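You operate a simulated robot arm through the tools that you are given. There is no shell and no other tool.

The job below is to be done with a simulated robot arm. You get a single attempt, and the scene is never put back.

## Task
Pull out the emergency button, press reset, select HAND and press start.
Fine: all on the cabinet door, in that order; reset and start once each; the display ends on RUNNING; leave the door latch alone.

Only the result counts: the job must be done as asked and must still hold three seconds after the hand-in. Knocking over, shifting, dropping, spilling or breaking anything else fails it.

## Robot
A 6-joint arm with a fingered hand, fixed in place. Base frame: the origin is at the foot of the arm, x ahead of it, y to its left, z up. Readings come in mm, rad, newtons and seconds.
With the tool pointing down near the work surface it reaches from about 100 to 700 mm from the base axis. Its first joint turns from -2.897 to 2.897 rad. Payload 4 kg.
The tool frame sits at the grasp point between the pads (the TCP): z along the fingers, y along the line on which they close. The tips reach 26 mm beyond it. Largest opening 148 mm; the body of the gripper starts 73 mm behind the TCP. The gripper is a hand of 3 fingers: y runs from the thumb to the fingers, the wrist lies at [0, 0, -239] in the tool frame, and closing takes about 1.5 s.
Orientation is that of the tool frame in the base frame, as a unit quaternion [w, x, y, z]. With the fingers straight down and closing along the base's y, the tool's x points along the base's -x, its y along +y and its z along -z.

## Interface
- The arm moves only by the tool servo_tool. Its argument "steps" is a list of rows, each a list of 6 numbers: the shift along the tool's x, y, z in mm, then the turn, a rotation vector about the tool's x, y, z in degrees. In form: [[tx, ty, tz, ax, ay, az], ...]. A call has 1 to 20 rows; each row is the pose to reach, as a shift and turn from the pose commanded when the call began, along the tool's axes at that moment. "jaw" is the finger opening in mm, from 0 to 148, set as the call begins (left out, the last holds). A row lasts 0.2 s, in which the tool goes at most 50 mm and 0.15 rad; a call with a longer step from one row to the next is refused whole, and so is a gripper value outside its range. Where a pose cannot be reached the arm comes as near as it can. A force on the tool above 40 N (or 10 N above the force at the start of the call, whichever is more), or a blocked arm, ends the call early, and 0.2 s more pass. Each finger travels about 153 mm/s and halts on what it meets, pressing with about 22 N; the grip force reading is that of the motor and also rises with nothing between the fingers. The clock runs only during rows and for 0.2 s after the last one: add rows that repeat a pose to give the fingers time. The reply holds the time, the measured pose of the TCP, the force on the tool along the base axes, the opening and the grip force, in the units named above and with some noise, with the torque about the TCP (base axes, N m) and any sound that the robot's microphone picked up.
- Cameras (640 x 400 px; columns grow to the right, rows downward): "scene" is fixed at [399.5, 650, 1839.3]; the picture's right is [-1.00, 0.03, 0.00], its down [0.01, 0.36, -0.93] and it looks along [-0.03, -0.93, -0.36] (base axes); focal length 348 px, centre (320, 200). "wrist" rides on the gripper at [68, -39, -90] in the tool frame; the picture's right is [0.50, 0.87, 0.00], its down [-0.66, 0.38, -0.65] and it looks along [-0.57, 0.33, 0.76] (tool axes); focal length 222 px, centre (320, 200).
- snapshot(camera): a new picture of that camera. It takes no simulated time.
- lift_body(by): slides the trunk up (or, below 0, down) by that many mm; the arm rides with it, the base frame stays. It gives what a move gives, with no picture.
- hand_shape(shape): the hand has 3 fingers and takes this shape, open, in about a second: jaw (thumb against the fingers, like two jaws); tri (thumb and two fingers); tip (a fingertip pinch); poke (one finger out to press); point (the index stretched); flat (the hand flat); cup (the hand cupped); fist (a fist). The gripper value then closes the fingers along that shape, each until it touches; the sizes above hold for jaw. It gives what a move gives, with no picture.
- locate(camera, pixels): for up to 12 pixels [column, row] of the newest picture of that camera ("zoom" is the newest enlarged one), the place [x, y, z] in the base frame of the surface seen there, good to about 2 mm. It takes no simulated time.
- enlarge(camera, box): a new picture of the part [left, top, right, bottom] of that camera's present view, enlarged. It takes no simulated time.
- hand_in(): hands the job in; it is judged then, once.

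Open the gripper and draw the arm clear of the work before you hand the job in, unless the task says otherwise.

The tools are called by a JSON object that holds its "op" and its "data". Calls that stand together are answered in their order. servo_tool: Moves the arm, as the interface text tells. Its arguments: {"type":"object","properties":{"steps":{"type":"array","items":{"type":"array","items":{"type":"number"}}},"jaw":{"type":"number"}},"required":["steps"]} The other tools are called the same way: lift_body (by) slides the trunk up or down; hand_shape (shape) gives the hand a shape; snapshot (camera) takes a picture; locate (camera, pixels) gives the place of the surface under pixels of a picture; enlarge (camera, box) takes an enlarged picture of a part of a camera's view; hand_in () hands the job in.

At the start:

```text
time_s: 0.0
eef_pos: [214.1, -328.1, 1383.9]
orientation: [0.0, 0.0, 1.0, 0.0]
ft_force: [-0.1, -0.1, 0.1]
ft_torque: [-0.05, -0.01, 0.0]
opening: 147.6
gripper_force: 0.1
shape: jaw
trunk travel left (down, up): [-525.0, 65.0]
```

scene: 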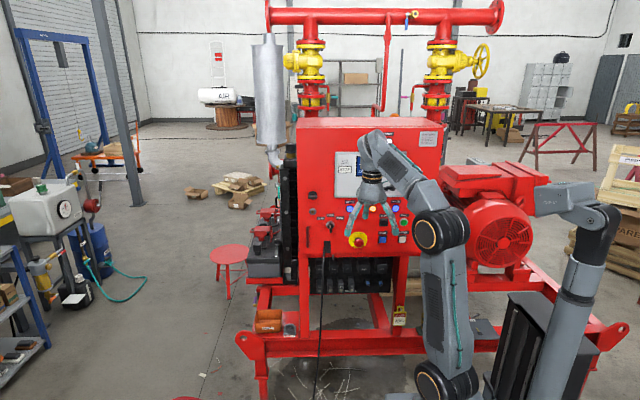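
wrist: 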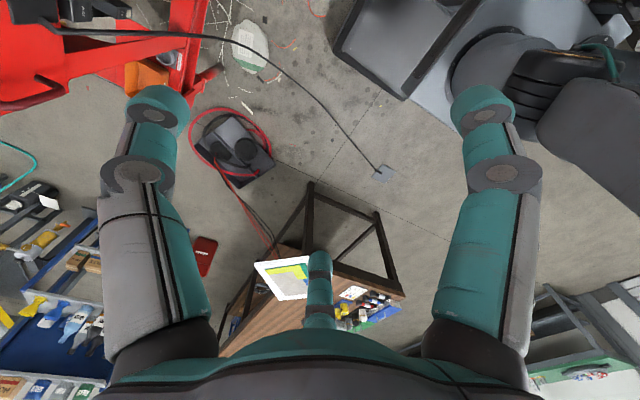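

The scene picture shows a red cabinet with the panel around pixels (300-445, 120-260), and the arm partly hides it. I'll enlarge that part first.

{"op": "enlarge", "data": {"camera": "scene", "box": [290, 110, 450, 265]}}

{"op": "enlarge", "data": {"camera": "scene", "box": [320, 170, 420, 260]}}

```text
2.58 times, centred on (370, 188) of scene
```

zoom: 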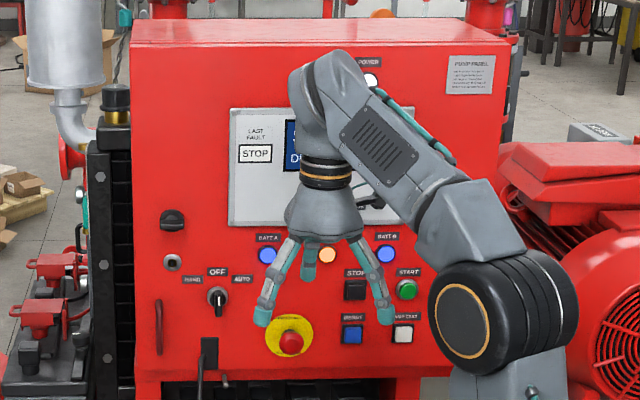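

```text
4.44 times, centred on (370, 215) of scene
```

zoom: 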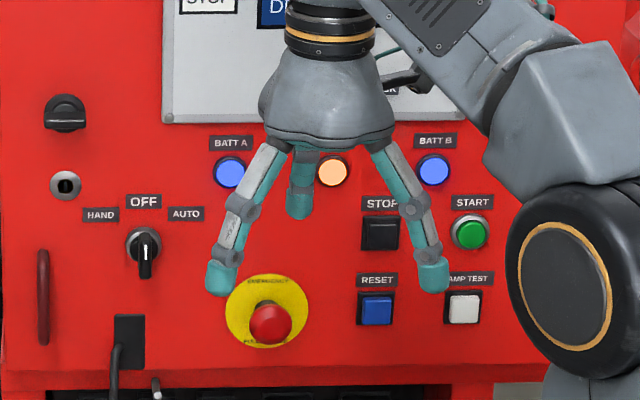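

The panel is visible in the zoom: selector at (144,245), E-stop at (268,322), reset at (376,309), start at (469,233), lamp test at (463,308), stop at (380,233). I'll get their positions.

{"op": "locate", "data": {"camera": "zoom", "pixels": [[268, 325], [240, 310], [300, 300], [376, 309], [469, 233], [463, 308], [380, 233], [144, 238], [144, 268], [60, 230], [200, 350], [420, 350]]}}

{"op": "locate", "data": {"camera": "scene", "pixels": [[330, 220], [310, 140], [440, 140], [332, 254], [375, 210], [340, 300], [395, 300], [400, 318], [270, 320]]}}

```text
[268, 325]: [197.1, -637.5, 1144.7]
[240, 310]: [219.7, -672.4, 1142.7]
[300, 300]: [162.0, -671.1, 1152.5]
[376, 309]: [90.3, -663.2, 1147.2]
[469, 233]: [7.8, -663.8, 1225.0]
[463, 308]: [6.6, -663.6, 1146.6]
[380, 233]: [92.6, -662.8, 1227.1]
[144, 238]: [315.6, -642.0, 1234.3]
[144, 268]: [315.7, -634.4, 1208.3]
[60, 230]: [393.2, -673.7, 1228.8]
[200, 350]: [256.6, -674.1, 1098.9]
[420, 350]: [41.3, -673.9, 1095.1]
```

```text
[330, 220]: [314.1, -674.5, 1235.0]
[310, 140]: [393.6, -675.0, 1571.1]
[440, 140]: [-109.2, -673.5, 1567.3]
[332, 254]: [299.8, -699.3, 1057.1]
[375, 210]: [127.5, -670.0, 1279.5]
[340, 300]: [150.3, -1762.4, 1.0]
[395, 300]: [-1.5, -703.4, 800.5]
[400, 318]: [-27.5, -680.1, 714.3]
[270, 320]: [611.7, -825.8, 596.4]
```

Panel plane is at y≈-674 facing +y; E-stop head about (197,-637,1145), reset (90,-663,1147), start (8,-664,1225), selector (316,-640,1230). I'll turn the hand to face the panel (-y) while staying well clear of it.

{"op": "servo_tool", "data": {"steps": [[0, -10, 7, 7.5, 0, 0], [0, -20, 14, 15, 0, 0], [0, -30, 21, 22.5, 0, 0], [0, -40, 28, 30, 0, 0], [0, -50, 35, 37.5, 0, 0], [0, -60, 42, 45, 0, 0], [0, -70, 49, 52.5, 0, 0], [0, -80, 56, 60, 0, 0], [0, -90, 63, 67.5, 0, 0], [0, -100, 70, 75, 0, 0], [0, -110, 77, 82.5, 0, 0], [0, -120, 84, 90, 0, 0], [0, -120, 84, 90, 0, 0]]}}

```text
time_s: 2.8
eef_pos: [215.4, -447.1, 1298.8]
orientation: [0.0, 0.0, 0.707, -0.707]
ft_force: [0.2, -0.6, 0.4]
ft_torque: [-0.04, -0.03, -0.04]
opening: 148.0
gripper_force: 0.1
shape: jaw
out of reach, approached as far as the arm can: row 3, 4, 5, 6, 7, 8, 9
trunk travel left (down, up): [-525.0, 65.0]
```

The hand now points at the panel at (215,-447,1299). I look from both cameras.

{"op": "snapshot", "data": {"camera": "scene"}}

{"op": "snapshot", "data": {"camera": "wrist"}}

{"op": "enlarge", "data": {"camera": "scene", "box": [300, 110, 460, 270]}}

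```text
taken
```

scene: 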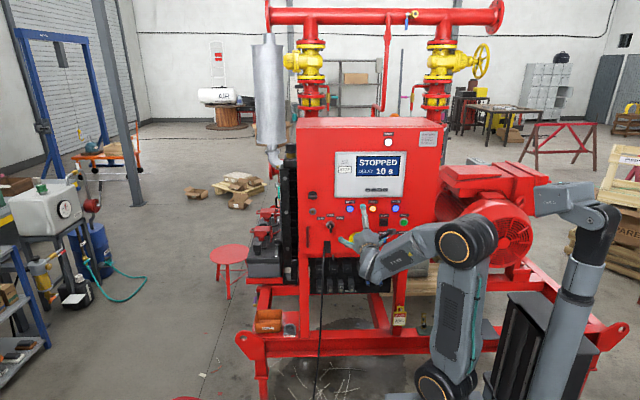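

```text
taken
```

wrist: 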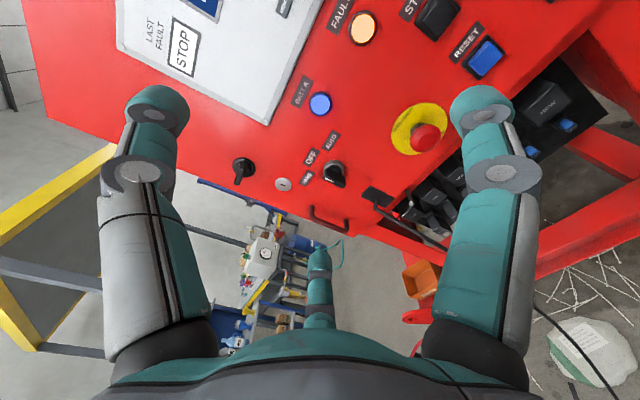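

```text
2.50 times, centred on (380, 190) of scene
```

zoom: 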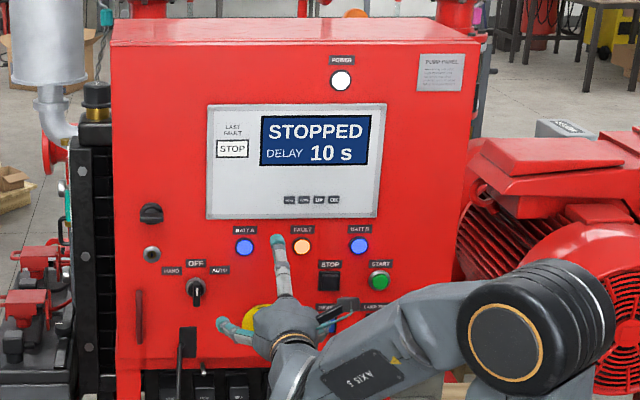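

The display reads STOPPED / DELAY 10 s, with the E-stop (wrist px (425,135)) and selector (335,175) in view. I zoom in on these details.

{"op": "enlarge", "data": {"camera": "wrist", "box": [380, 80, 460, 170]}}

{"op": "enlarge", "data": {"camera": "wrist", "box": [220, 130, 380, 240]}}

{"op": "enlarge", "data": {"camera": "scene", "box": [335, 140, 415, 200]}}

{"op": "enlarge", "data": {"camera": "wrist", "box": [400, 0, 560, 100]}}

```text
4.44 times, centred on (420, 125) of wrist
```

zoom: 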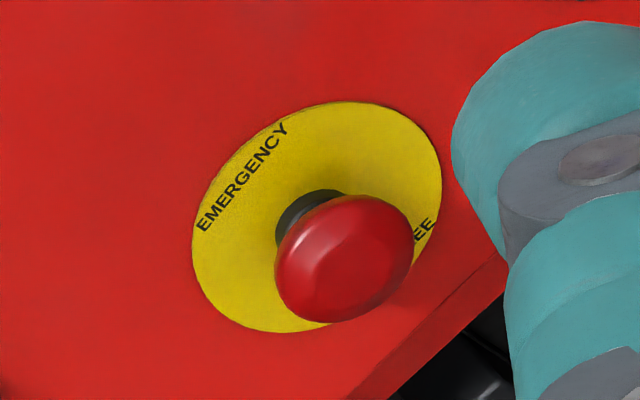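

```text
3.64 times, centred on (300, 185) of wrist
```

zoom: 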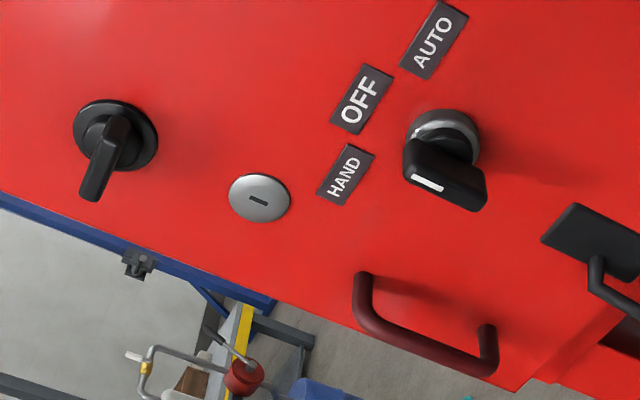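

```text
6.67 times, centred on (375, 170) of scene
```

zoom: 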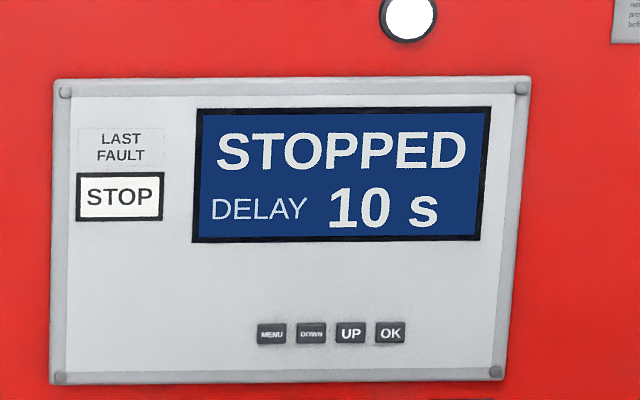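

```text
4.00 times, centred on (480, 50) of wrist
```

zoom: 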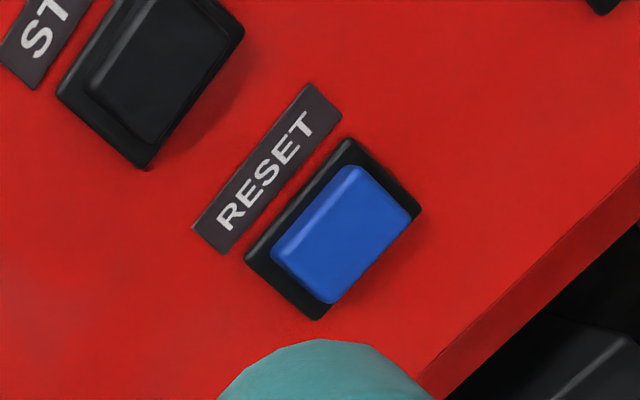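

The selector's white mark points to OFF, and the E-stop head stands on a short neck. I take the E-stop zoom again to measure its head.

{"op": "enlarge", "data": {"camera": "wrist", "box": [380, 80, 460, 170]}}

{"op": "locate", "data": {"camera": "zoom", "pixels": [[345, 260], [285, 250], [405, 250], [345, 315], [345, 205], [300, 300], [395, 215], [310, 205], [200, 220], [435, 170], [340, 110], [290, 325]]}}

```text
4.44 times, centred on (420, 125) of wrist
```

zoom: 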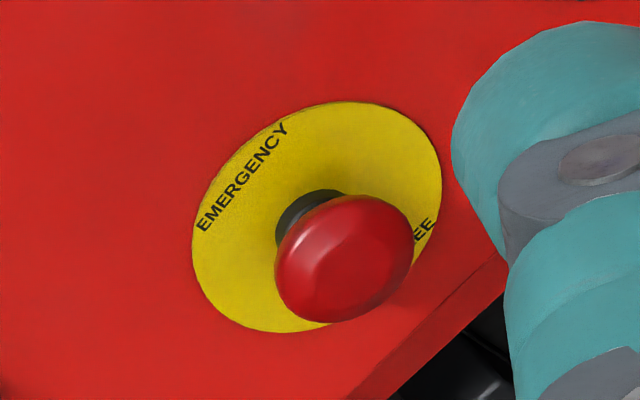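

```text
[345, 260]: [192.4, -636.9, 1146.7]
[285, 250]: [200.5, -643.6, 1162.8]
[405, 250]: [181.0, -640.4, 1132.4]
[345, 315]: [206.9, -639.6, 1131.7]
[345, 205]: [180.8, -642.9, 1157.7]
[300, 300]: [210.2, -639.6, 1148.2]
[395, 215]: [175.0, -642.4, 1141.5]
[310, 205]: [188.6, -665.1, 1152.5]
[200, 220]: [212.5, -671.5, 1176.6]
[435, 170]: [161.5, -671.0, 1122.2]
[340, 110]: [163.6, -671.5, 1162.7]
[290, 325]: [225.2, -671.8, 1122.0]
```

E-stop head: centre about (192.5,-640,1147), diameter ≈38, gap behind it to the yellow plate. I test-close the fingers in free air to see how the tips travel.

{"op": "locate", "data": {"camera": "wrist", "pixels": [[155, 95], [482, 95], [318, 250], [140, 170], [500, 170]]}}

{"op": "servo_tool", "data": {"steps": [[0, 0, 0, 0, 0, 0], [0, 0, 0, 0, 0, 0], [0, 0, 0, 0, 0, 0], [0, 0, 0, 0, 0, 0], [0, 0, 0, 0, 0, 0], [0, 0, 0, 0, 0, 0]], "jaw": 45}}

{"op": "snapshot", "data": {"camera": "wrist"}}

{"op": "enlarge", "data": {"camera": "scene", "box": [330, 190, 430, 280]}}

```text
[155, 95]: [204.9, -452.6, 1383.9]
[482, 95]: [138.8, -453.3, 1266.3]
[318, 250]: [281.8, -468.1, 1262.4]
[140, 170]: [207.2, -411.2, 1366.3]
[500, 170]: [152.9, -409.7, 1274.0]
```

```text
time_s: 4.2
eef_pos: [215.3, -445.8, 1299.6]
orientation: [-0.001, 0.0, -0.707, 0.707]
ft_force: [-0.3, 0.7, -0.2]
ft_torque: [0.0, -0.01, -0.03]
opening: 45.2
gripper_force: 0.0
shape: jaw
trunk travel left (down, up): [-525.0, 65.0]
```

```text
taken
```

wrist: 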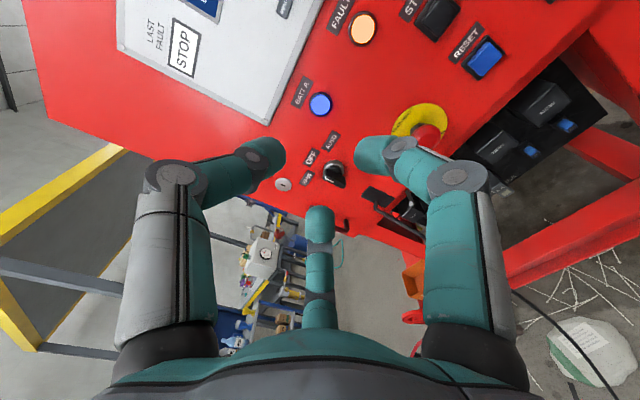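

```text
4.44 times, centred on (380, 235) of scene
```

zoom: 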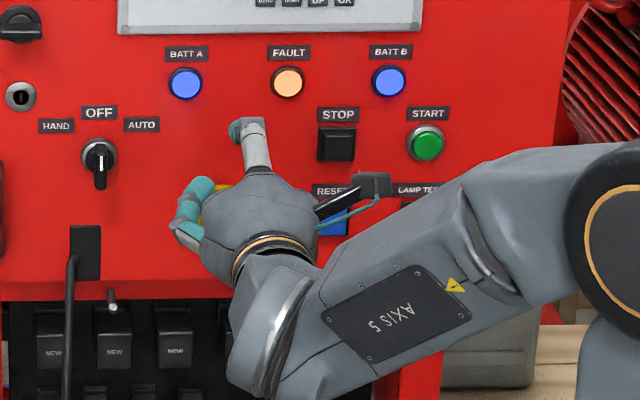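

The three fingers close centrically. I measure the tip positions at opening 45.

{"op": "locate", "data": {"camera": "wrist", "pixels": [[268, 150], [372, 150], [318, 215], [250, 165], [392, 165], [318, 235]]}}

{"op": "enlarge", "data": {"camera": "wrist", "box": [220, 110, 420, 250]}}

```text
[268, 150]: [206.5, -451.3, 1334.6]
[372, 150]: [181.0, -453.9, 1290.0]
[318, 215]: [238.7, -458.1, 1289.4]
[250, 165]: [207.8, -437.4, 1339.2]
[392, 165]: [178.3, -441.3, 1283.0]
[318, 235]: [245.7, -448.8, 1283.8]
```

```text
2.86 times, centred on (320, 180) of wrist
```

zoom: 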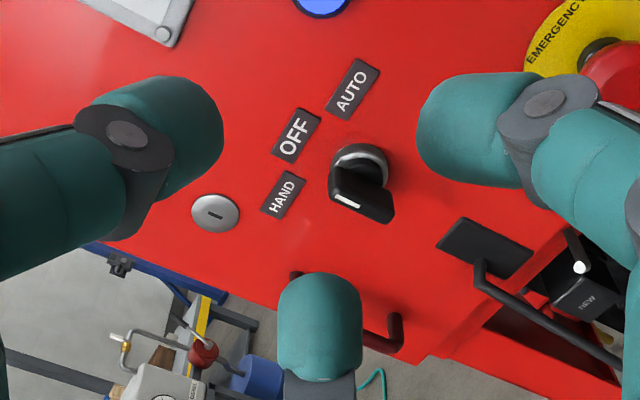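

Tips converge on the TCP axis, so I'll line the TCP up with the E-stop head centre (192.5, 1147) while still at y≈-520, with the jaw at 75.

{"op": "servo_tool", "data": {"steps": [[2.7, 19, 9, 0, 0, 0], [5.4, 38, 18, 0, 0, 0], [8.1, 57, 27, 0, 0, 0], [10.8, 76, 36, 0, 0, 0], [13.5, 95, 45, 0, 0, 0], [16.2, 114, 54, 0, 0, 0], [18.9, 133, 63, 0, 0, 0], [21.6, 153, 72, 0, 0, 0], [21.6, 153, 72, 0, 0, 0]], "jaw": 75}}

{"op": "snapshot", "data": {"camera": "wrist"}}

{"op": "snapshot", "data": {"camera": "scene"}}

```text
time_s: 6.2
eef_pos: [234.0, -520.8, 1263.2]
orientation: [-0.003, -0.001, 0.71, -0.704]
ft_force: [-0.6, -0.1, 0.2]
ft_torque: [0.02, -0.01, 0.02]
opening: 74.8
gripper_force: 0.1
shape: jaw
out of reach, approached as far as the arm can: row 2, 3, 4, 5, 6, 7, 8, 9
trunk travel left (down, up): [-525.0, 65.0]
```

```text
taken
```

wrist: 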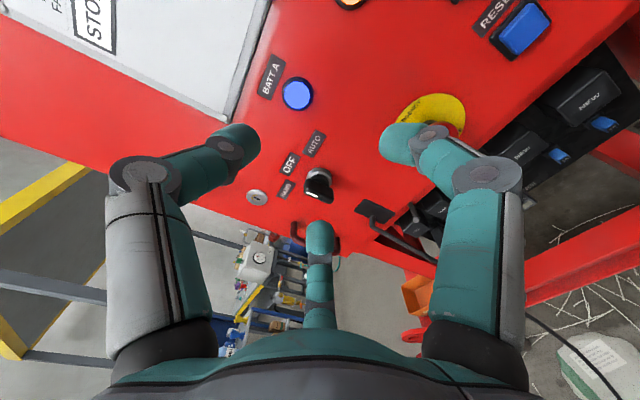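

```text
taken
```

scene: 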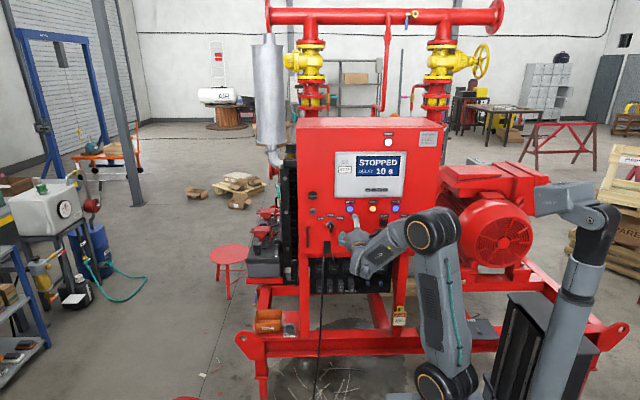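

The arm can't get that low at the present trunk height, so the trunk needs lowering. I locate the arm's joints first to judge the geometry.

{"op": "locate", "data": {"camera": "scene", "pixels": [[440, 385], [432, 230], [452, 320], [400, 240], [365, 265], [355, 240], [520, 340], [570, 340], [590, 220], [550, 200], [490, 235], [380, 340]]}}

```text
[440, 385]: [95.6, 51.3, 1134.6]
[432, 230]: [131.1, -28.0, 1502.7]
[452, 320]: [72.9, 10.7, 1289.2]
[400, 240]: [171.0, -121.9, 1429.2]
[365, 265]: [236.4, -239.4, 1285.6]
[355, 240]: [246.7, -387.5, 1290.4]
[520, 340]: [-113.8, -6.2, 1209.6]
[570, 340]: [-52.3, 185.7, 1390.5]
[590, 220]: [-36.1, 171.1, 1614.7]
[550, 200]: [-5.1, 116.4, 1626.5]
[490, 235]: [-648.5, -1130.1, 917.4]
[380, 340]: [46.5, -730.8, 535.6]
```

Shoulder sits near z≈1135, so lowering the trunk ~200 mm gives good reach. Before that I check where the hanging black cable (scene px ~(320,300)) runs.

{"op": "enlarge", "data": {"camera": "scene", "box": [290, 240, 370, 400]}}

```text
2.50 times, centred on (330, 320) of scene
```

zoom: 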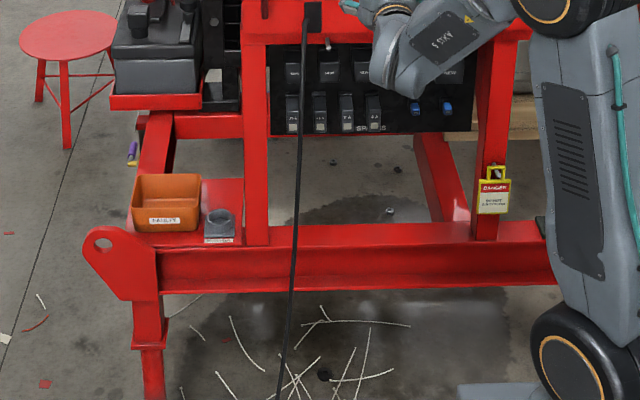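

{"op": "locate", "data": {"camera": "zoom", "pixels": [[306, 30], [304, 60], [302, 100], [300, 150], [297, 200], [293, 260], [288, 330], [281, 390], [313, 15]]}}

```text
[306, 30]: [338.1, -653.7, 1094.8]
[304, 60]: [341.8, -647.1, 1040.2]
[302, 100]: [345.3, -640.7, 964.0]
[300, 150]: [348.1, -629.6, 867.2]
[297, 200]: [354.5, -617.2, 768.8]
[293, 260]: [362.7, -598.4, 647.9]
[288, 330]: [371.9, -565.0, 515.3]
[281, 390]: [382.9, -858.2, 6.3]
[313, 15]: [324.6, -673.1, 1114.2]
```

The cable hangs at x≈340, y≈-650 near the hand's height, clear of the hand at x≈234, y≈-520. I lower the trunk by 200 mm.

{"op": "lift_body", "data": {"by": -200}}

```text
time_s: 8.4
eef_pos: [233.5, -520.7, 1062.2]
orientation: [-0.005, -0.001, 0.71, -0.704]
ft_force: [0.5, 0.2, -0.2]
ft_torque: [-0.03, 0.0, 0.02]
opening: 74.7
gripper_force: 0.1
shape: jaw
trunk travel left (down, up): [-325.0, 265.0]
```

The TCP is now at (233.5,-520.7,1062). I issue a null move to see which pose counts as the commanded one.

{"op": "servo_tool", "data": {"steps": [[0, 0, 0, 0, 0, 0]], "jaw": 75}}

```text
time_s: 8.8
eef_pos: [232.8, -519.6, 1061.9]
orientation: [-0.004, 0.0, 0.711, -0.704]
ft_force: [-0.2, 0.2, 0.6]
ft_torque: [-0.04, 0.01, 0.02]
opening: 74.7
gripper_force: 0.0
shape: jaw
trunk travel left (down, up): [-325.0, 265.0]
```

The commanded pose now equals the reached one. I move to be in line with the E-stop at (192.5,-520,1147) and correct the small tilt.

{"op": "servo_tool", "data": {"steps": [[8, -17, 0, 0.1, 0, 0], [16, -34, 0, 0.2, -0.1, 0.1], [24, -51, 0, 0.3, -0.2, 0.2], [32, -68, 0, 0.45, -0.3, 0.3], [40, -85, 0, 0.57, -0.3, 0.3], [40, -85, 0, 0.57, -0.3, 0.3]], "jaw": 75}}

{"op": "snapshot", "data": {"camera": "wrist"}}

{"op": "snapshot", "data": {"camera": "scene"}}

```text
time_s: 10.2
eef_pos: [192.6, -520.3, 1148.6]
orientation: [0.0, 0.0, -0.706, 0.708]
ft_force: [0.2, 0.2, -0.2]
ft_torque: [-0.01, 0.04, 0.0]
opening: 74.5
gripper_force: 0.1
shape: jaw
trunk travel left (down, up): [-325.0, 265.0]
```

```text
taken
```

wrist: 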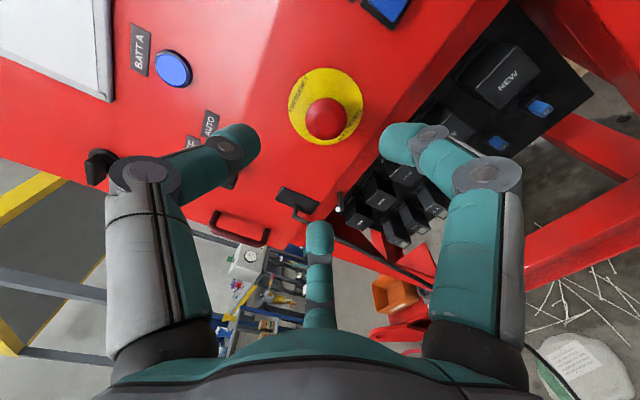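

```text
taken
```

scene: 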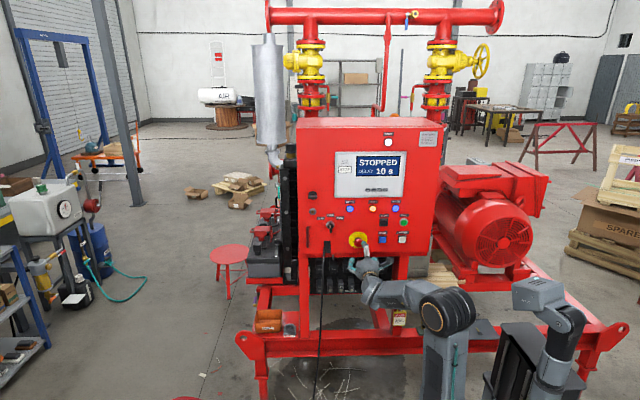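

The E-stop at wrist px (327,118) is centred ahead of the fingers. I re-measure its head from this closer view.

{"op": "enlarge", "data": {"camera": "wrist", "box": [280, 60, 380, 160]}}

{"op": "locate", "data": {"camera": "wrist", "pixels": [[327, 118], [309, 118], [344, 118], [327, 137], [327, 100], [312, 130], [341, 105], [314, 103], [340, 132]]}}

```text
4.00 times, centred on (330, 110) of wrist
```

zoom: 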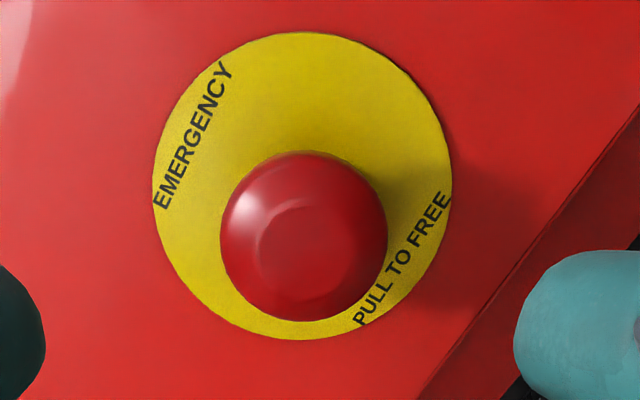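

```text
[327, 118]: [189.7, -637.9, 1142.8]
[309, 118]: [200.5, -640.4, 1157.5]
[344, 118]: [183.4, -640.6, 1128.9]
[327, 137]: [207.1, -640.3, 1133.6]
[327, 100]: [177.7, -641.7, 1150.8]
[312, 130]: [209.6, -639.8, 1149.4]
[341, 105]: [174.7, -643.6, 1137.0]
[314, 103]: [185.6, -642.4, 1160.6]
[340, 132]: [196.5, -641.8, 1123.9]
```

Head centre is (192,-640,1143), diameter about 39, labelled PULL TO FREE. I align and advance to y≈-600, then check.

{"op": "servo_tool", "data": {"steps": [[0.5, 5, 10, 0, 0, 0], [0.5, 5, 25, 0, 0, 0], [0.5, 5, 40, 0, 0, 0], [0.5, 5, 55, 0, 0, 0], [0.5, 5, 70, 0, 0, 0], [0.5, 5, 80, 0, 0, 0], [0.5, 5, 80, 0, 0, 0]], "jaw": 75}}

{"op": "snapshot", "data": {"camera": "wrist"}}

```text
time_s: 11.8
eef_pos: [192.3, -601.8, 1142.7]
orientation: [0.0, 0.0, -0.707, 0.707]
ft_force: [0.3, 0.0, -0.4]
ft_torque: [-0.03, 0.0, 0.01]
opening: 74.6
gripper_force: 0.0
shape: jaw
trunk travel left (down, up): [-325.0, 265.0]
```

```text
taken
```

wrist: 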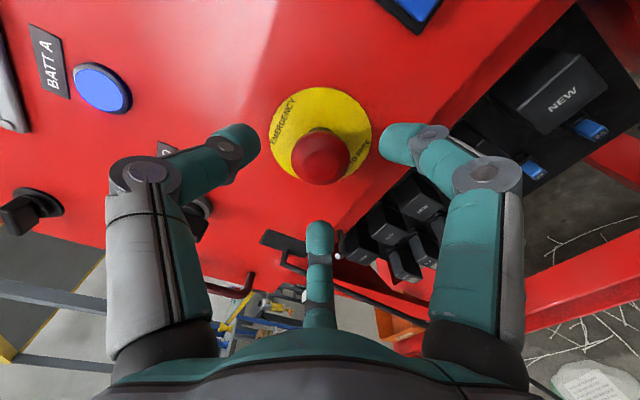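

Aligned: the red head sits between all three tips. I advance to y≈-634, slowly.

{"op": "servo_tool", "data": {"steps": [[0, 0, 6, 0, 0, 0], [0, 0, 12, 0, 0, 0], [0, 0, 18, 0, 0, 0], [0, 0, 24, 0, 0, 0], [0, 0, 29, 0, 0, 0], [0, 0, 33, 0, 0, 0], [0, 0, 33, 0, 0, 0]], "jaw": 75}}

{"op": "snapshot", "data": {"camera": "wrist"}}

{"op": "enlarge", "data": {"camera": "scene", "box": [320, 200, 420, 290]}}

```text
time_s: 13.4
eef_pos: [192.9, -633.3, 1143.9]
orientation: [-0.001, 0.0, -0.707, 0.708]
ft_force: [0.4, -0.2, -0.5]
ft_torque: [0.01, -0.02, -0.02]
opening: 74.5
gripper_force: 0.1
shape: jaw
trunk travel left (down, up): [-325.0, 265.0]
```

```text
taken
```

wrist: 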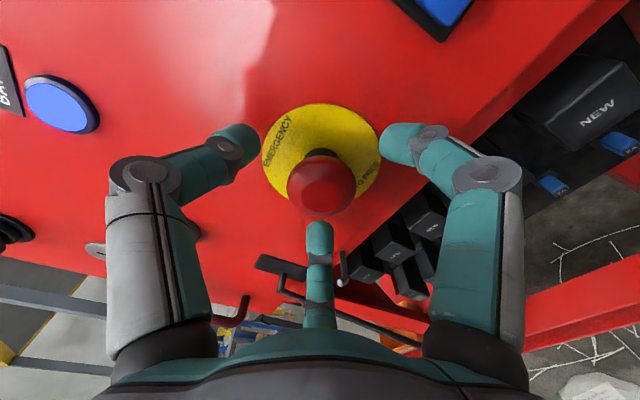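

```text
4.44 times, centred on (370, 245) of scene
```

zoom: 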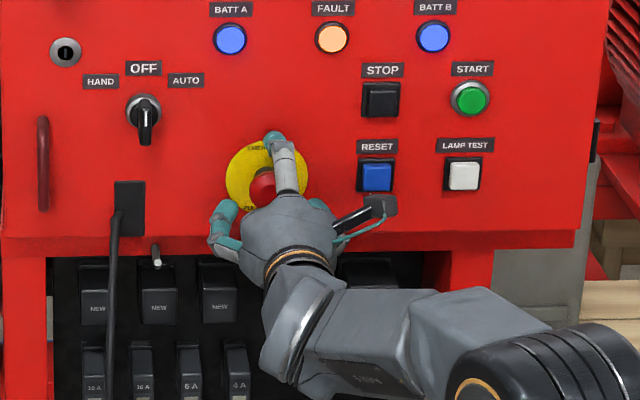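

The tips surround the head without contact. I close the fingers on the head.

{"op": "servo_tool", "data": {"steps": [[0, 0, 0, 0, 0, 0], [0, 0, 0, 0, 0, 0], [0, 0, 0, 0, 0, 0], [0, 0, 0, 0, 0, 0], [0, 0, 0, 0, 0, 0], [0, 0, 0, 0, 0, 0], [0, 0, 0, 0, 0, 0]], "jaw": 15}}

{"op": "snapshot", "data": {"camera": "wrist"}}

```text
time_s: 15.0
eef_pos: [191.8, -633.0, 1143.6]
orientation: [0.0, 0.001, -0.707, 0.708]
ft_force: [0.2, -2.8, -1.0]
ft_torque: [-0.04, -0.02, 0.02]
opening: 30.9
gripper_force: 21.7
shape: jaw
trunk travel left (down, up): [-325.0, 265.0]
```

```text
taken
```

wrist: 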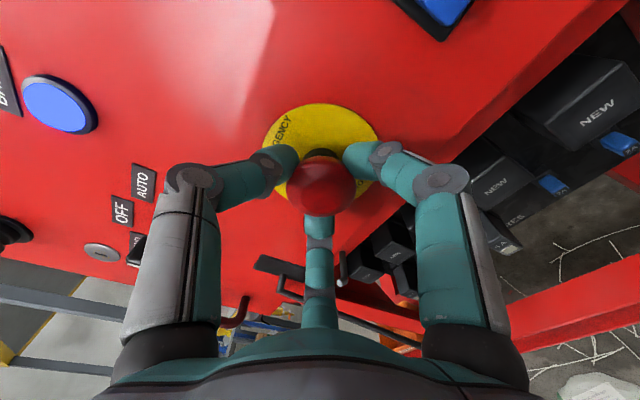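

The fingers hold the head (opening 30.9, grip 21.7 N). I pull straight back in small steps.

{"op": "servo_tool", "data": {"steps": [[0, 0, -2, 0, 0, 0], [0, 0, -4, 0, 0, 0], [0, 0, -6, 0, 0, 0], [0, 0, -8, 0, 0, 0], [0, 0, -10, 0, 0, 0], [0, 0, -12, 0, 0, 0], [0, 0, -12, 0, 0, 0]], "jaw": 15}}

{"op": "snapshot", "data": {"camera": "wrist"}}

{"op": "enlarge", "data": {"camera": "scene", "box": [320, 140, 420, 270]}}

```text
time_s: 16.6
eef_pos: [193.1, -623.3, 1143.5]
orientation: [0.0, 0.0, -0.707, 0.707]
ft_force: [-0.7, -9.8, -0.5]
ft_torque: [0.02, -0.04, -0.01]
opening: 31.4
gripper_force: 21.4
shape: jaw
trunk travel left (down, up): [-325.0, 265.0]
```

```text
taken
```

wrist: 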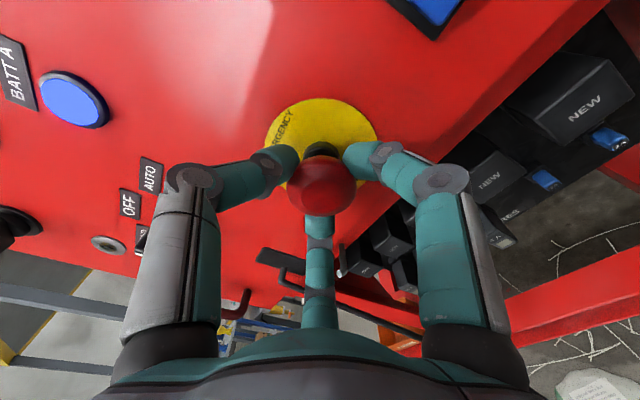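

```text
3.08 times, centred on (370, 205) of scene
```

zoom: 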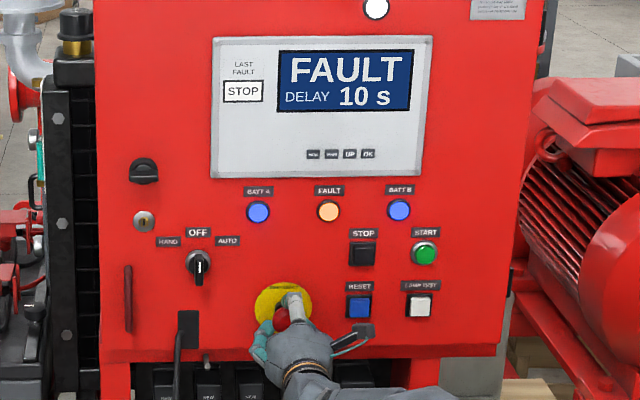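

The display now reads FAULT, so the button came free; y moved ~10 mm with 9.8 N resisting. I pull a touch more to make sure it is at its end stop.

{"op": "servo_tool", "data": {"steps": [[0, 0, -1, 0, 0, 0], [0, 0, -2, 0, 0, 0], [0, 0, -2, 0, 0, 0]], "jaw": 15}}

```text
time_s: 17.4
eef_pos: [192.9, -621.9, 1143.0]
orientation: [0.0, 0.001, -0.707, 0.707]
ft_force: [0.0, -17.9, 1.5]
ft_torque: [-0.03, -0.03, -0.01]
opening: 30.9
gripper_force: 22.4
shape: jaw
trunk travel left (down, up): [-325.0, 265.0]
```

Resistance rose sharply with nearly no motion, so it's at its stop. I relax by 4 mm, then open the fingers.

{"op": "servo_tool", "data": {"steps": [[0, 0, 2, 0, 0, 0], [0, 0, 3, 0, 0, 0], [0, 0, 3, 0, 0, 0]], "jaw": 15}}

{"op": "servo_tool", "data": {"steps": [[0, 0, 0, 0, 0, 0], [0, 0, 0, 0, 0, 0], [0, 0, 0, 0, 0, 0], [0, 0, 0, 0, 0, 0], [0, 0, 0, 0, 0, 0]], "jaw": 80}}

{"op": "snapshot", "data": {"camera": "wrist"}}

```text
time_s: 18.2
eef_pos: [191.4, -621.7, 1141.4]
orientation: [-0.001, 0.0, -0.706, 0.708]
ft_force: [-0.5, -8.6, 0.1]
ft_torque: [-0.03, -0.04, 0.0]
opening: 30.6
gripper_force: 21.9
shape: jaw
trunk travel left (down, up): [-325.0, 265.0]
```

```text
time_s: 19.4
eef_pos: [191.9, -623.7, 1144.7]
orientation: [-0.001, 0.0, -0.706, 0.708]
ft_force: [0.1, -0.5, -0.8]
ft_torque: [-0.02, 0.01, 0.0]
opening: 79.5
gripper_force: 0.2
shape: jaw
trunk travel left (down, up): [-325.0, 265.0]
```

```text
taken
```

wrist: 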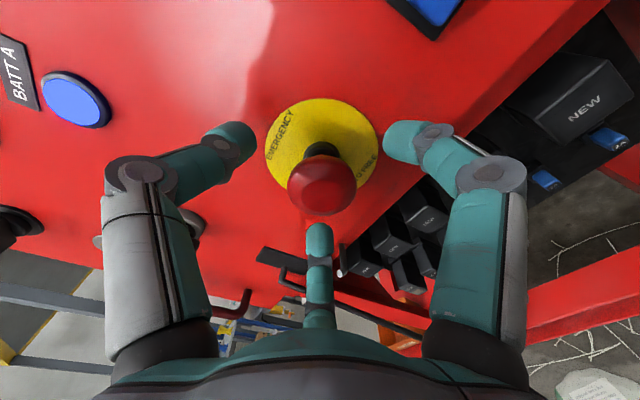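

The fingers are open and the head stands out on its neck. I back straight off by 110 mm, then re-check the button and display.

{"op": "servo_tool", "data": {"steps": [[0, 0, -10, 0, 0, 0], [0, 0, -25, 0, 0, 0], [0, 0, -40, 0, 0, 0], [0, 0, -60, 0, 0, 0], [0, 0, -80, 0, 0, 0], [0, 0, -100, 0, 0, 0], [0, 0, -110, 0, 0, 0], [0, 0, -110, 0, 0, 0]], "jaw": 80}}

{"op": "snapshot", "data": {"camera": "wrist"}}

{"op": "enlarge", "data": {"camera": "scene", "box": [320, 140, 420, 270]}}

{"op": "locate", "data": {"camera": "wrist", "pixels": [[327, 125], [318, 145]]}}

```text
time_s: 21.2
eef_pos: [192.7, -511.8, 1143.9]
orientation: [0.0, 0.0, -0.706, 0.708]
ft_force: [-0.2, 0.6, 0.7]
ft_torque: [0.03, 0.02, 0.0]
opening: 79.6
gripper_force: 0.1
shape: jaw
trunk travel left (down, up): [-325.0, 265.0]
```

```text
taken
```

wrist: 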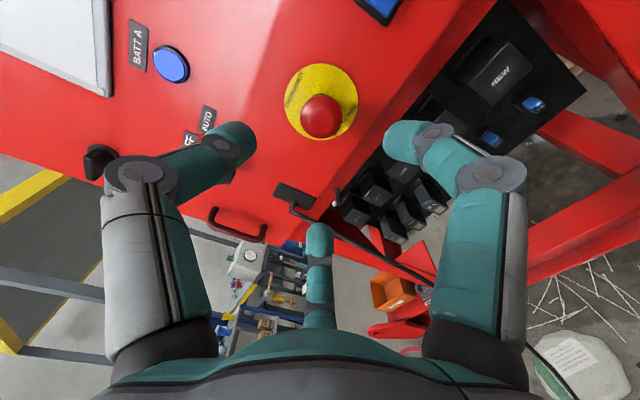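

```text
3.08 times, centred on (370, 205) of scene
```

zoom: 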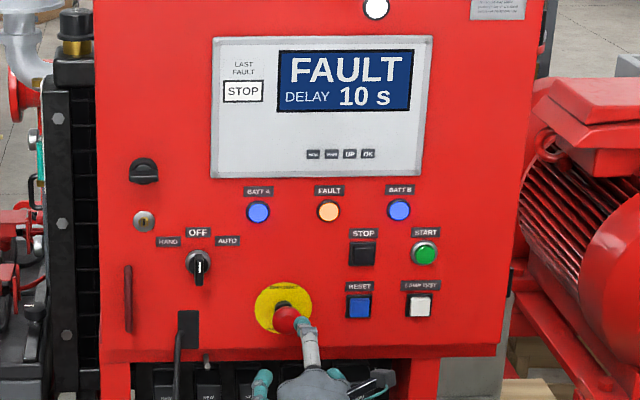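

```text
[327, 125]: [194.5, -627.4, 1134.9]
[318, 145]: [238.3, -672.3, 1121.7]
```

The head front is now at y=-627 (10 mm out) and the display reads FAULT. I give the hand the poke shape and look at it.

{"op": "hand_shape", "data": {"shape": "poke"}}

{"op": "snapshot", "data": {"camera": "wrist"}}

{"op": "enlarge", "data": {"camera": "scene", "box": [330, 200, 430, 290]}}

```text
time_s: 22.1
eef_pos: [193.1, -512.1, 1143.7]
orientation: [-0.001, 0.0, -0.707, 0.707]
ft_force: [-0.8, 0.3, -0.7]
ft_torque: [0.03, -0.01, 0.04]
opening: 0.0
gripper_force: 0.0
shape: poke
trunk travel left (down, up): [-325.0, 265.0]
```

```text
taken
```

wrist: 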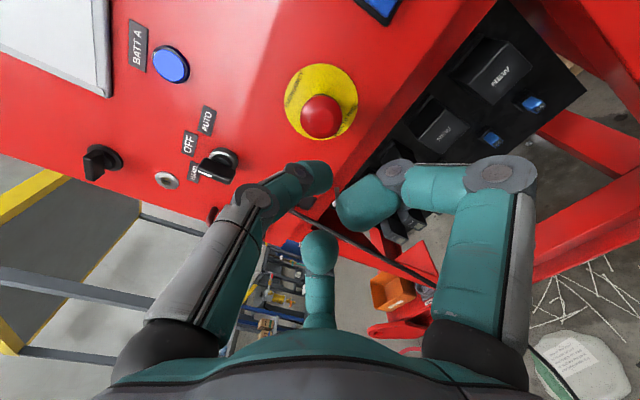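

```text
4.44 times, centred on (380, 245) of scene
```

zoom: 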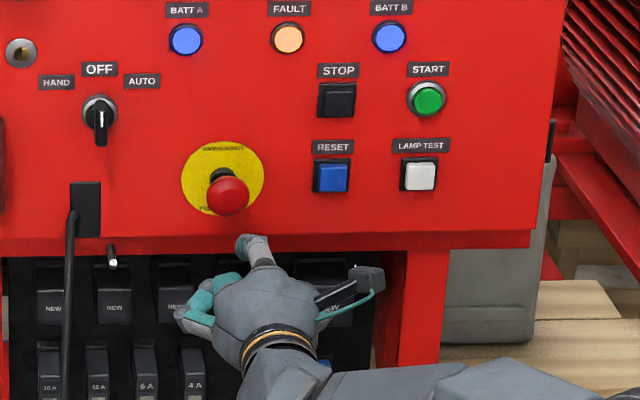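

In poke, the finger on the left of the picture (thumb side, tip near (320,178)) seems to stand further out than the two curled ones. I measure the tips.

{"op": "enlarge", "data": {"camera": "wrist", "box": [220, 130, 420, 270]}}

{"op": "locate", "data": {"camera": "wrist", "pixels": [[325, 172], [318, 185], [300, 175], [270, 192], [345, 210], [365, 205], [385, 205], [318, 240], [322, 260], [310, 240]]}}

```text
2.86 times, centred on (320, 200) of wrist
```

zoom: 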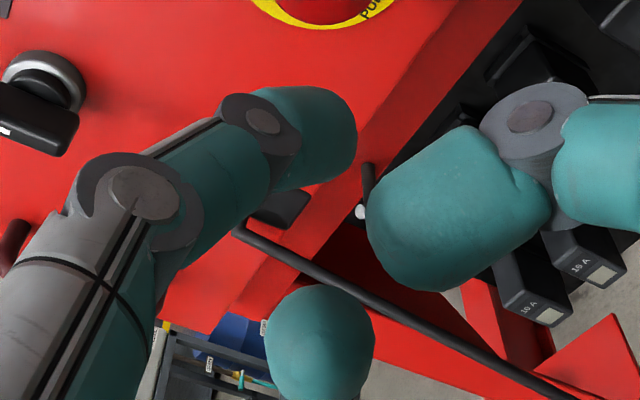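

```text
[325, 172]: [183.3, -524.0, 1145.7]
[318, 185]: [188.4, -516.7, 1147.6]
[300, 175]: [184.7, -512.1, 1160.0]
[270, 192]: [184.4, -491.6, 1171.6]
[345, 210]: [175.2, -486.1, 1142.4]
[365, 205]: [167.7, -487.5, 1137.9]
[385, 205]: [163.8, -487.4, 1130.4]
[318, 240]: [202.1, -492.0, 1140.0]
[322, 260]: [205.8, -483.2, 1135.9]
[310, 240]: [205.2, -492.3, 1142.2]
```

The thumb tip leads (≥30 mm ahead of the others) close to the tool axis. I check its top from the scene camera to fix its offset.

{"op": "enlarge", "data": {"camera": "scene", "box": [365, 240, 405, 280]}}

{"op": "locate", "data": {"camera": "zoom", "pixels": [[240, 120], [260, 100], [280, 100], [240, 150], [300, 150]]}}

```text
10.00 times, centred on (385, 260) of scene
```

zoom: 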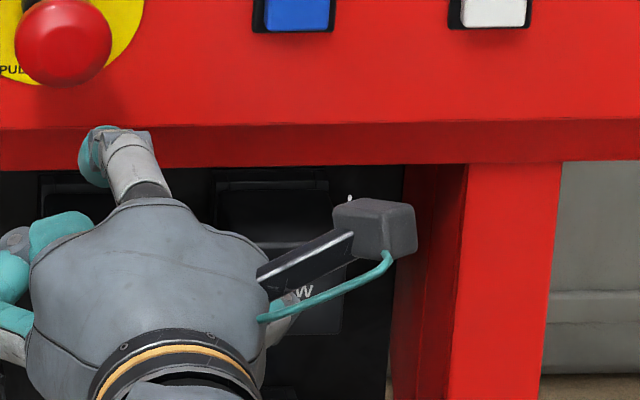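

```text
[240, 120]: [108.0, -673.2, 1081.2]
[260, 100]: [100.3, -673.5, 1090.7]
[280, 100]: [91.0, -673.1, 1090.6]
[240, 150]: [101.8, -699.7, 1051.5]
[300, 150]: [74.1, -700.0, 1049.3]
```

{"op": "locate", "data": {"camera": "zoom", "pixels": [[85, 160], [92, 140], [100, 132], [120, 140], [140, 140], [86, 175], [98, 180]]}}

```text
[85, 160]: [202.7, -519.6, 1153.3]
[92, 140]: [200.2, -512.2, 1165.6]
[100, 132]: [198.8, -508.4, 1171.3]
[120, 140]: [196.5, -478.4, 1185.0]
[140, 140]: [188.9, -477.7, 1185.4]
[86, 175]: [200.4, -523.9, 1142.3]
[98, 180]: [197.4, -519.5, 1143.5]
```

Thumb tip is centred at the TCP's x, about 4 mm above it, ~15-25 mm ahead. Now I measure the reset and start buttons precisely with a strong zoom.

{"op": "enlarge", "data": {"camera": "scene", "box": [370, 205, 420, 250]}}

```text
8.89 times, centred on (395, 228) of scene
```

zoom: 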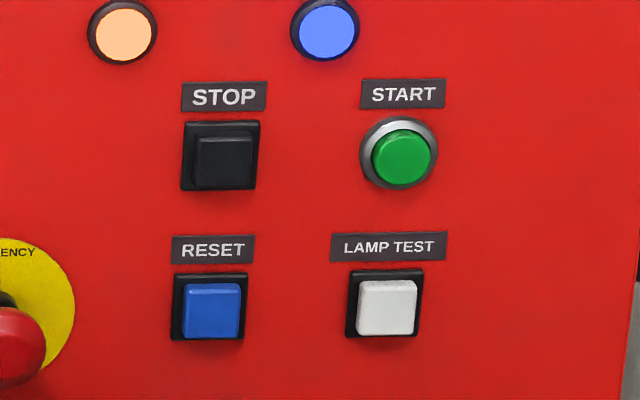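

{"op": "locate", "data": {"camera": "zoom", "pixels": [[211, 312], [184, 312], [239, 312], [211, 288], [211, 332], [401, 158], [376, 158], [428, 158], [401, 133], [401, 180], [178, 330], [365, 170]]}}

```text
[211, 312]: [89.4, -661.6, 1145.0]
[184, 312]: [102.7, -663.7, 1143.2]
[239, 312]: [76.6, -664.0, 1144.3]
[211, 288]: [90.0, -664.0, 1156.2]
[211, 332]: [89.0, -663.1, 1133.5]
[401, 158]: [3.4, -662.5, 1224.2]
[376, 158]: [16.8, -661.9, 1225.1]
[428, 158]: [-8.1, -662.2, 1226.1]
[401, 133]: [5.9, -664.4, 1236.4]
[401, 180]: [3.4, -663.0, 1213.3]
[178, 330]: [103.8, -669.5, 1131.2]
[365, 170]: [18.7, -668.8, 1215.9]
```

Reset centre is (89.6,-663,1145), start centre (4.2,-663,1224.5). I check how far the finger on the E-stop's side sticks out sideways before moving over.

{"op": "locate", "data": {"camera": "wrist", "pixels": [[318, 280], [318, 300], [318, 320], [336, 290], [303, 290], [490, 175], [510, 185]]}}

{"op": "servo_tool", "data": {"steps": [[15, 1, 0, 0, 0, 0], [30, 2, 0, 0, 0, 0], [45, 2.5, 0, 0, 0, 0], [60, 2.5, 0, 0, 0, 0], [75, 2.5, 0, 0, 0, 0], [90, 2.5, 0, 0, 0, 0], [103, 2.5, 0, 0, 0, 0], [103, 2.5, 0, 0, 0, 0]]}}

{"op": "snapshot", "data": {"camera": "wrist"}}

```text
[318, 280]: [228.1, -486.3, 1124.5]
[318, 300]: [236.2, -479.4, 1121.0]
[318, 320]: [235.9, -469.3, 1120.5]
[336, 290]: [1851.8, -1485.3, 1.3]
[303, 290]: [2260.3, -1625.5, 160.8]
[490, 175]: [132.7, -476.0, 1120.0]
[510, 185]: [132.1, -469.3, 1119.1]
```

```text
time_s: 23.9
eef_pos: [107.0, -507.6, 1152.0]
orientation: [-0.006, 0.002, 0.709, -0.705]
ft_force: [-0.1, 0.4, -0.5]
ft_torque: [-0.02, 0.01, 0.01]
opening: 0.0
gripper_force: 0.0
shape: poke
out of reach, approached as far as the arm can: row 6, 7, 8
trunk travel left (down, up): [-325.0, 265.0]
```

```text
taken
```

wrist: 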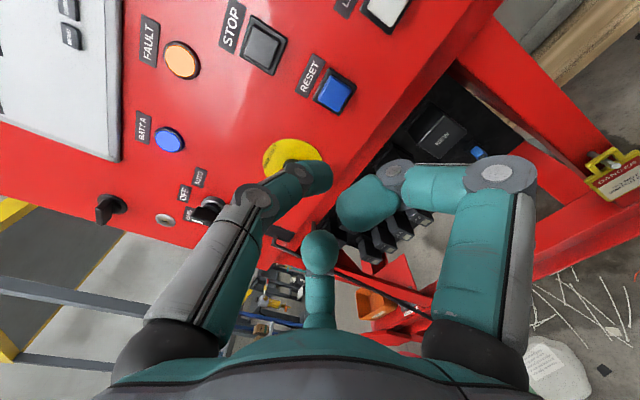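

Too close to the base for that pose; further out it should be reachable. I move diagonally forward to (89.6,-600,1141), straightening the orientation.

{"op": "servo_tool", "data": {"steps": [[0, 0, 15, 0, 0, 0], [3, 2, 30, 0.1, -0.2, 0.1], [7, 4, 45, 0.2, -0.3, 0.2], [11, 7, 60, 0.3, -0.5, 0.3], [15, 10, 75, 0.3, -0.6, 0.3], [17.4, 11, 85, 0.3, -0.6, 0.3], [17.4, 11, 92, 0.3, -0.6, 0.3], [17.4, 11, 92, 0.3, -0.6, 0.3]]}}

{"op": "snapshot", "data": {"camera": "wrist"}}

{"op": "enlarge", "data": {"camera": "scene", "box": [350, 205, 430, 275]}}

```text
time_s: 25.7
eef_pos: [114.3, -600.8, 1158.7]
orientation: [-0.005, 0.003, 0.709, -0.706]
ft_force: [-0.4, -0.1, -0.3]
ft_torque: [0.07, 0.03, 0.0]
opening: 0.2
gripper_force: 0.0
shape: poke
out of reach, approached as far as the arm can: row 1, 2, 3, 4, 5, 6, 7, 8
trunk travel left (down, up): [-325.0, 265.0]
```

```text
taken
```

wrist: 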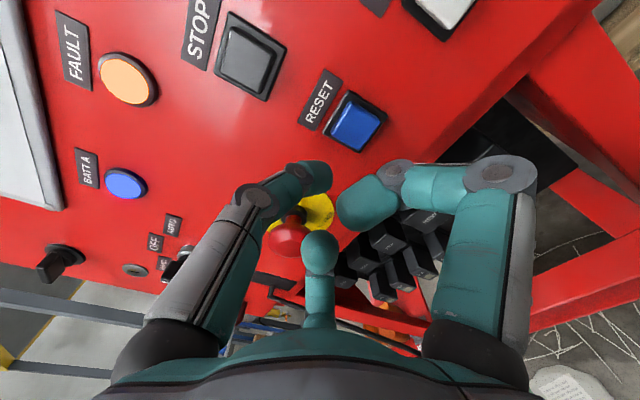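

```text
5.71 times, centred on (390, 240) of scene
```

zoom: 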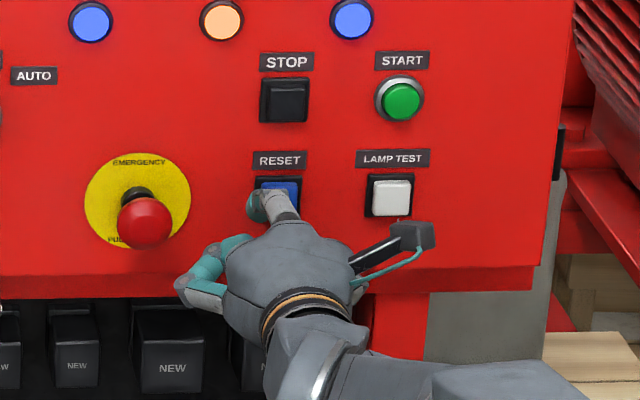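

Still limited around x≈114 although the distance is fine, so a joint limit is likely. I look at the whole arm to see how it is folded.

{"op": "snapshot", "data": {"camera": "scene"}}

{"op": "enlarge", "data": {"camera": "scene", "box": [350, 230, 510, 400]}}

```text
taken
```

scene: 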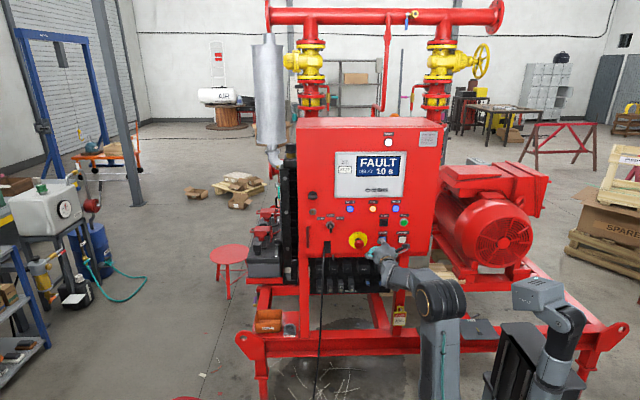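

```text
2.35 times, centred on (430, 315) of scene
```

zoom: 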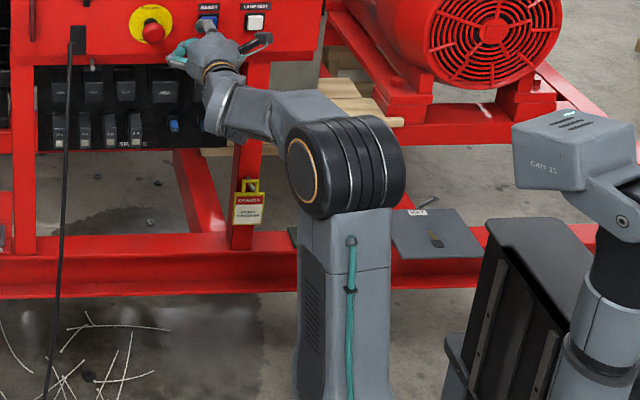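

The arm has a forearm-roll joint (J4), a wrist bend (J5) and a hand roll (J6), and the forearm is nearly in line with the hand. I locate the elbow and forearm to see which way the wrist bends.

{"op": "locate", "data": {"camera": "zoom", "pixels": [[345, 165], [305, 170], [265, 110], [225, 100], [215, 75], [245, 105], [300, 95], [345, 300], [350, 120], [270, 130]]}}

```text
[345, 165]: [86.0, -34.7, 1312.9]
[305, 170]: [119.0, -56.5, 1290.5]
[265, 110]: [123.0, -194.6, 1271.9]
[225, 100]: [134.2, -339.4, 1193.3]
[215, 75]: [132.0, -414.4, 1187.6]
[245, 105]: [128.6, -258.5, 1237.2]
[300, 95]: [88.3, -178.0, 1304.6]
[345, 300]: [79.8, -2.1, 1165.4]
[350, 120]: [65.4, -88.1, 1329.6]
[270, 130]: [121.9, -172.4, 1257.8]
```

Elbow (≈(85,-85,1290)) is above the wrist (1158), so the hand bends up with the forearm roll near its limit. I'll go back to x≈200, then lower the trunk in stages while raising the hand, so the forearm slopes up instead.

{"op": "servo_tool", "data": {"steps": [[0, 0, -15, 0, 0, 0], [-5, 0, -35, 0, 0, 0], [-25, 0, -55, 0, 0, 0], [-45, 2, -70, 0, 0, 0], [-65, 5, -80, 0.2, -0.3, 0.2], [-86, 8, -80, 0.3, -0.6, 0.3], [-86, 8, -80, 0.3, -0.6, 0.3]]}}

{"op": "lift_body", "data": {"by": -140}}

```text
time_s: 27.3
eef_pos: [199.7, -520.3, 1151.0]
orientation: [-0.012, 0.004, -0.703, 0.711]
ft_force: [-0.1, 0.1, -0.6]
ft_torque: [0.02, 0.01, 0.0]
opening: 0.0
gripper_force: 0.0
shape: poke
out of reach, approached as far as the arm can: row 1, 2
trunk travel left (down, up): [-325.0, 265.0]
```

```text
time_s: 28.9
eef_pos: [199.3, -520.4, 1010.8]
orientation: [-0.011, 0.003, -0.703, 0.711]
ft_force: [0.4, 0.0, 0.1]
ft_torque: [0.03, 0.03, 0.03]
opening: 0.3
gripper_force: 0.0
shape: poke
trunk travel left (down, up): [-185.0, 405.0]
```

The trunk is down and the hand is at z≈1011. I raise the hand back to ≈1150 and straighten it.

{"op": "servo_tool", "data": {"steps": [[0, -20, 0, -0.1, 0.2, -0.1], [0, -40, 0, -0.2, 0.4, -0.2], [0, -60, 0, -0.3, 0.6, -0.3], [0, -80, 0, -0.4, 0.8, -0.4], [0, -100, 0, -0.5, 1.0, -0.5], [0, -120, 0, -0.65, 1.1, -0.65], [0, -140, 0, -0.65, 1.1, -0.65], [0, -140, 0, -0.65, 1.1, -0.65]]}}

{"op": "lift_body", "data": {"by": -140}}

```text
time_s: 30.7
eef_pos: [197.9, -520.3, 1150.7]
orientation: [0.0, 0.0, 0.707, -0.707]
ft_force: [0.7, 0.4, 0.4]
ft_torque: [0.0, -0.01, 0.0]
opening: 0.0
gripper_force: 0.1
shape: poke
trunk travel left (down, up): [-185.0, 405.0]
```

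```text
time_s: 32.4
eef_pos: [196.9, -521.4, 1010.2]
orientation: [0.0, 0.001, -0.707, 0.708]
ft_force: [-0.5, -0.4, -0.2]
ft_torque: [0.0, -0.02, -0.02]
opening: 0.2
gripper_force: 0.1
shape: poke
trunk travel left (down, up): [-45.0, 545.0]
```

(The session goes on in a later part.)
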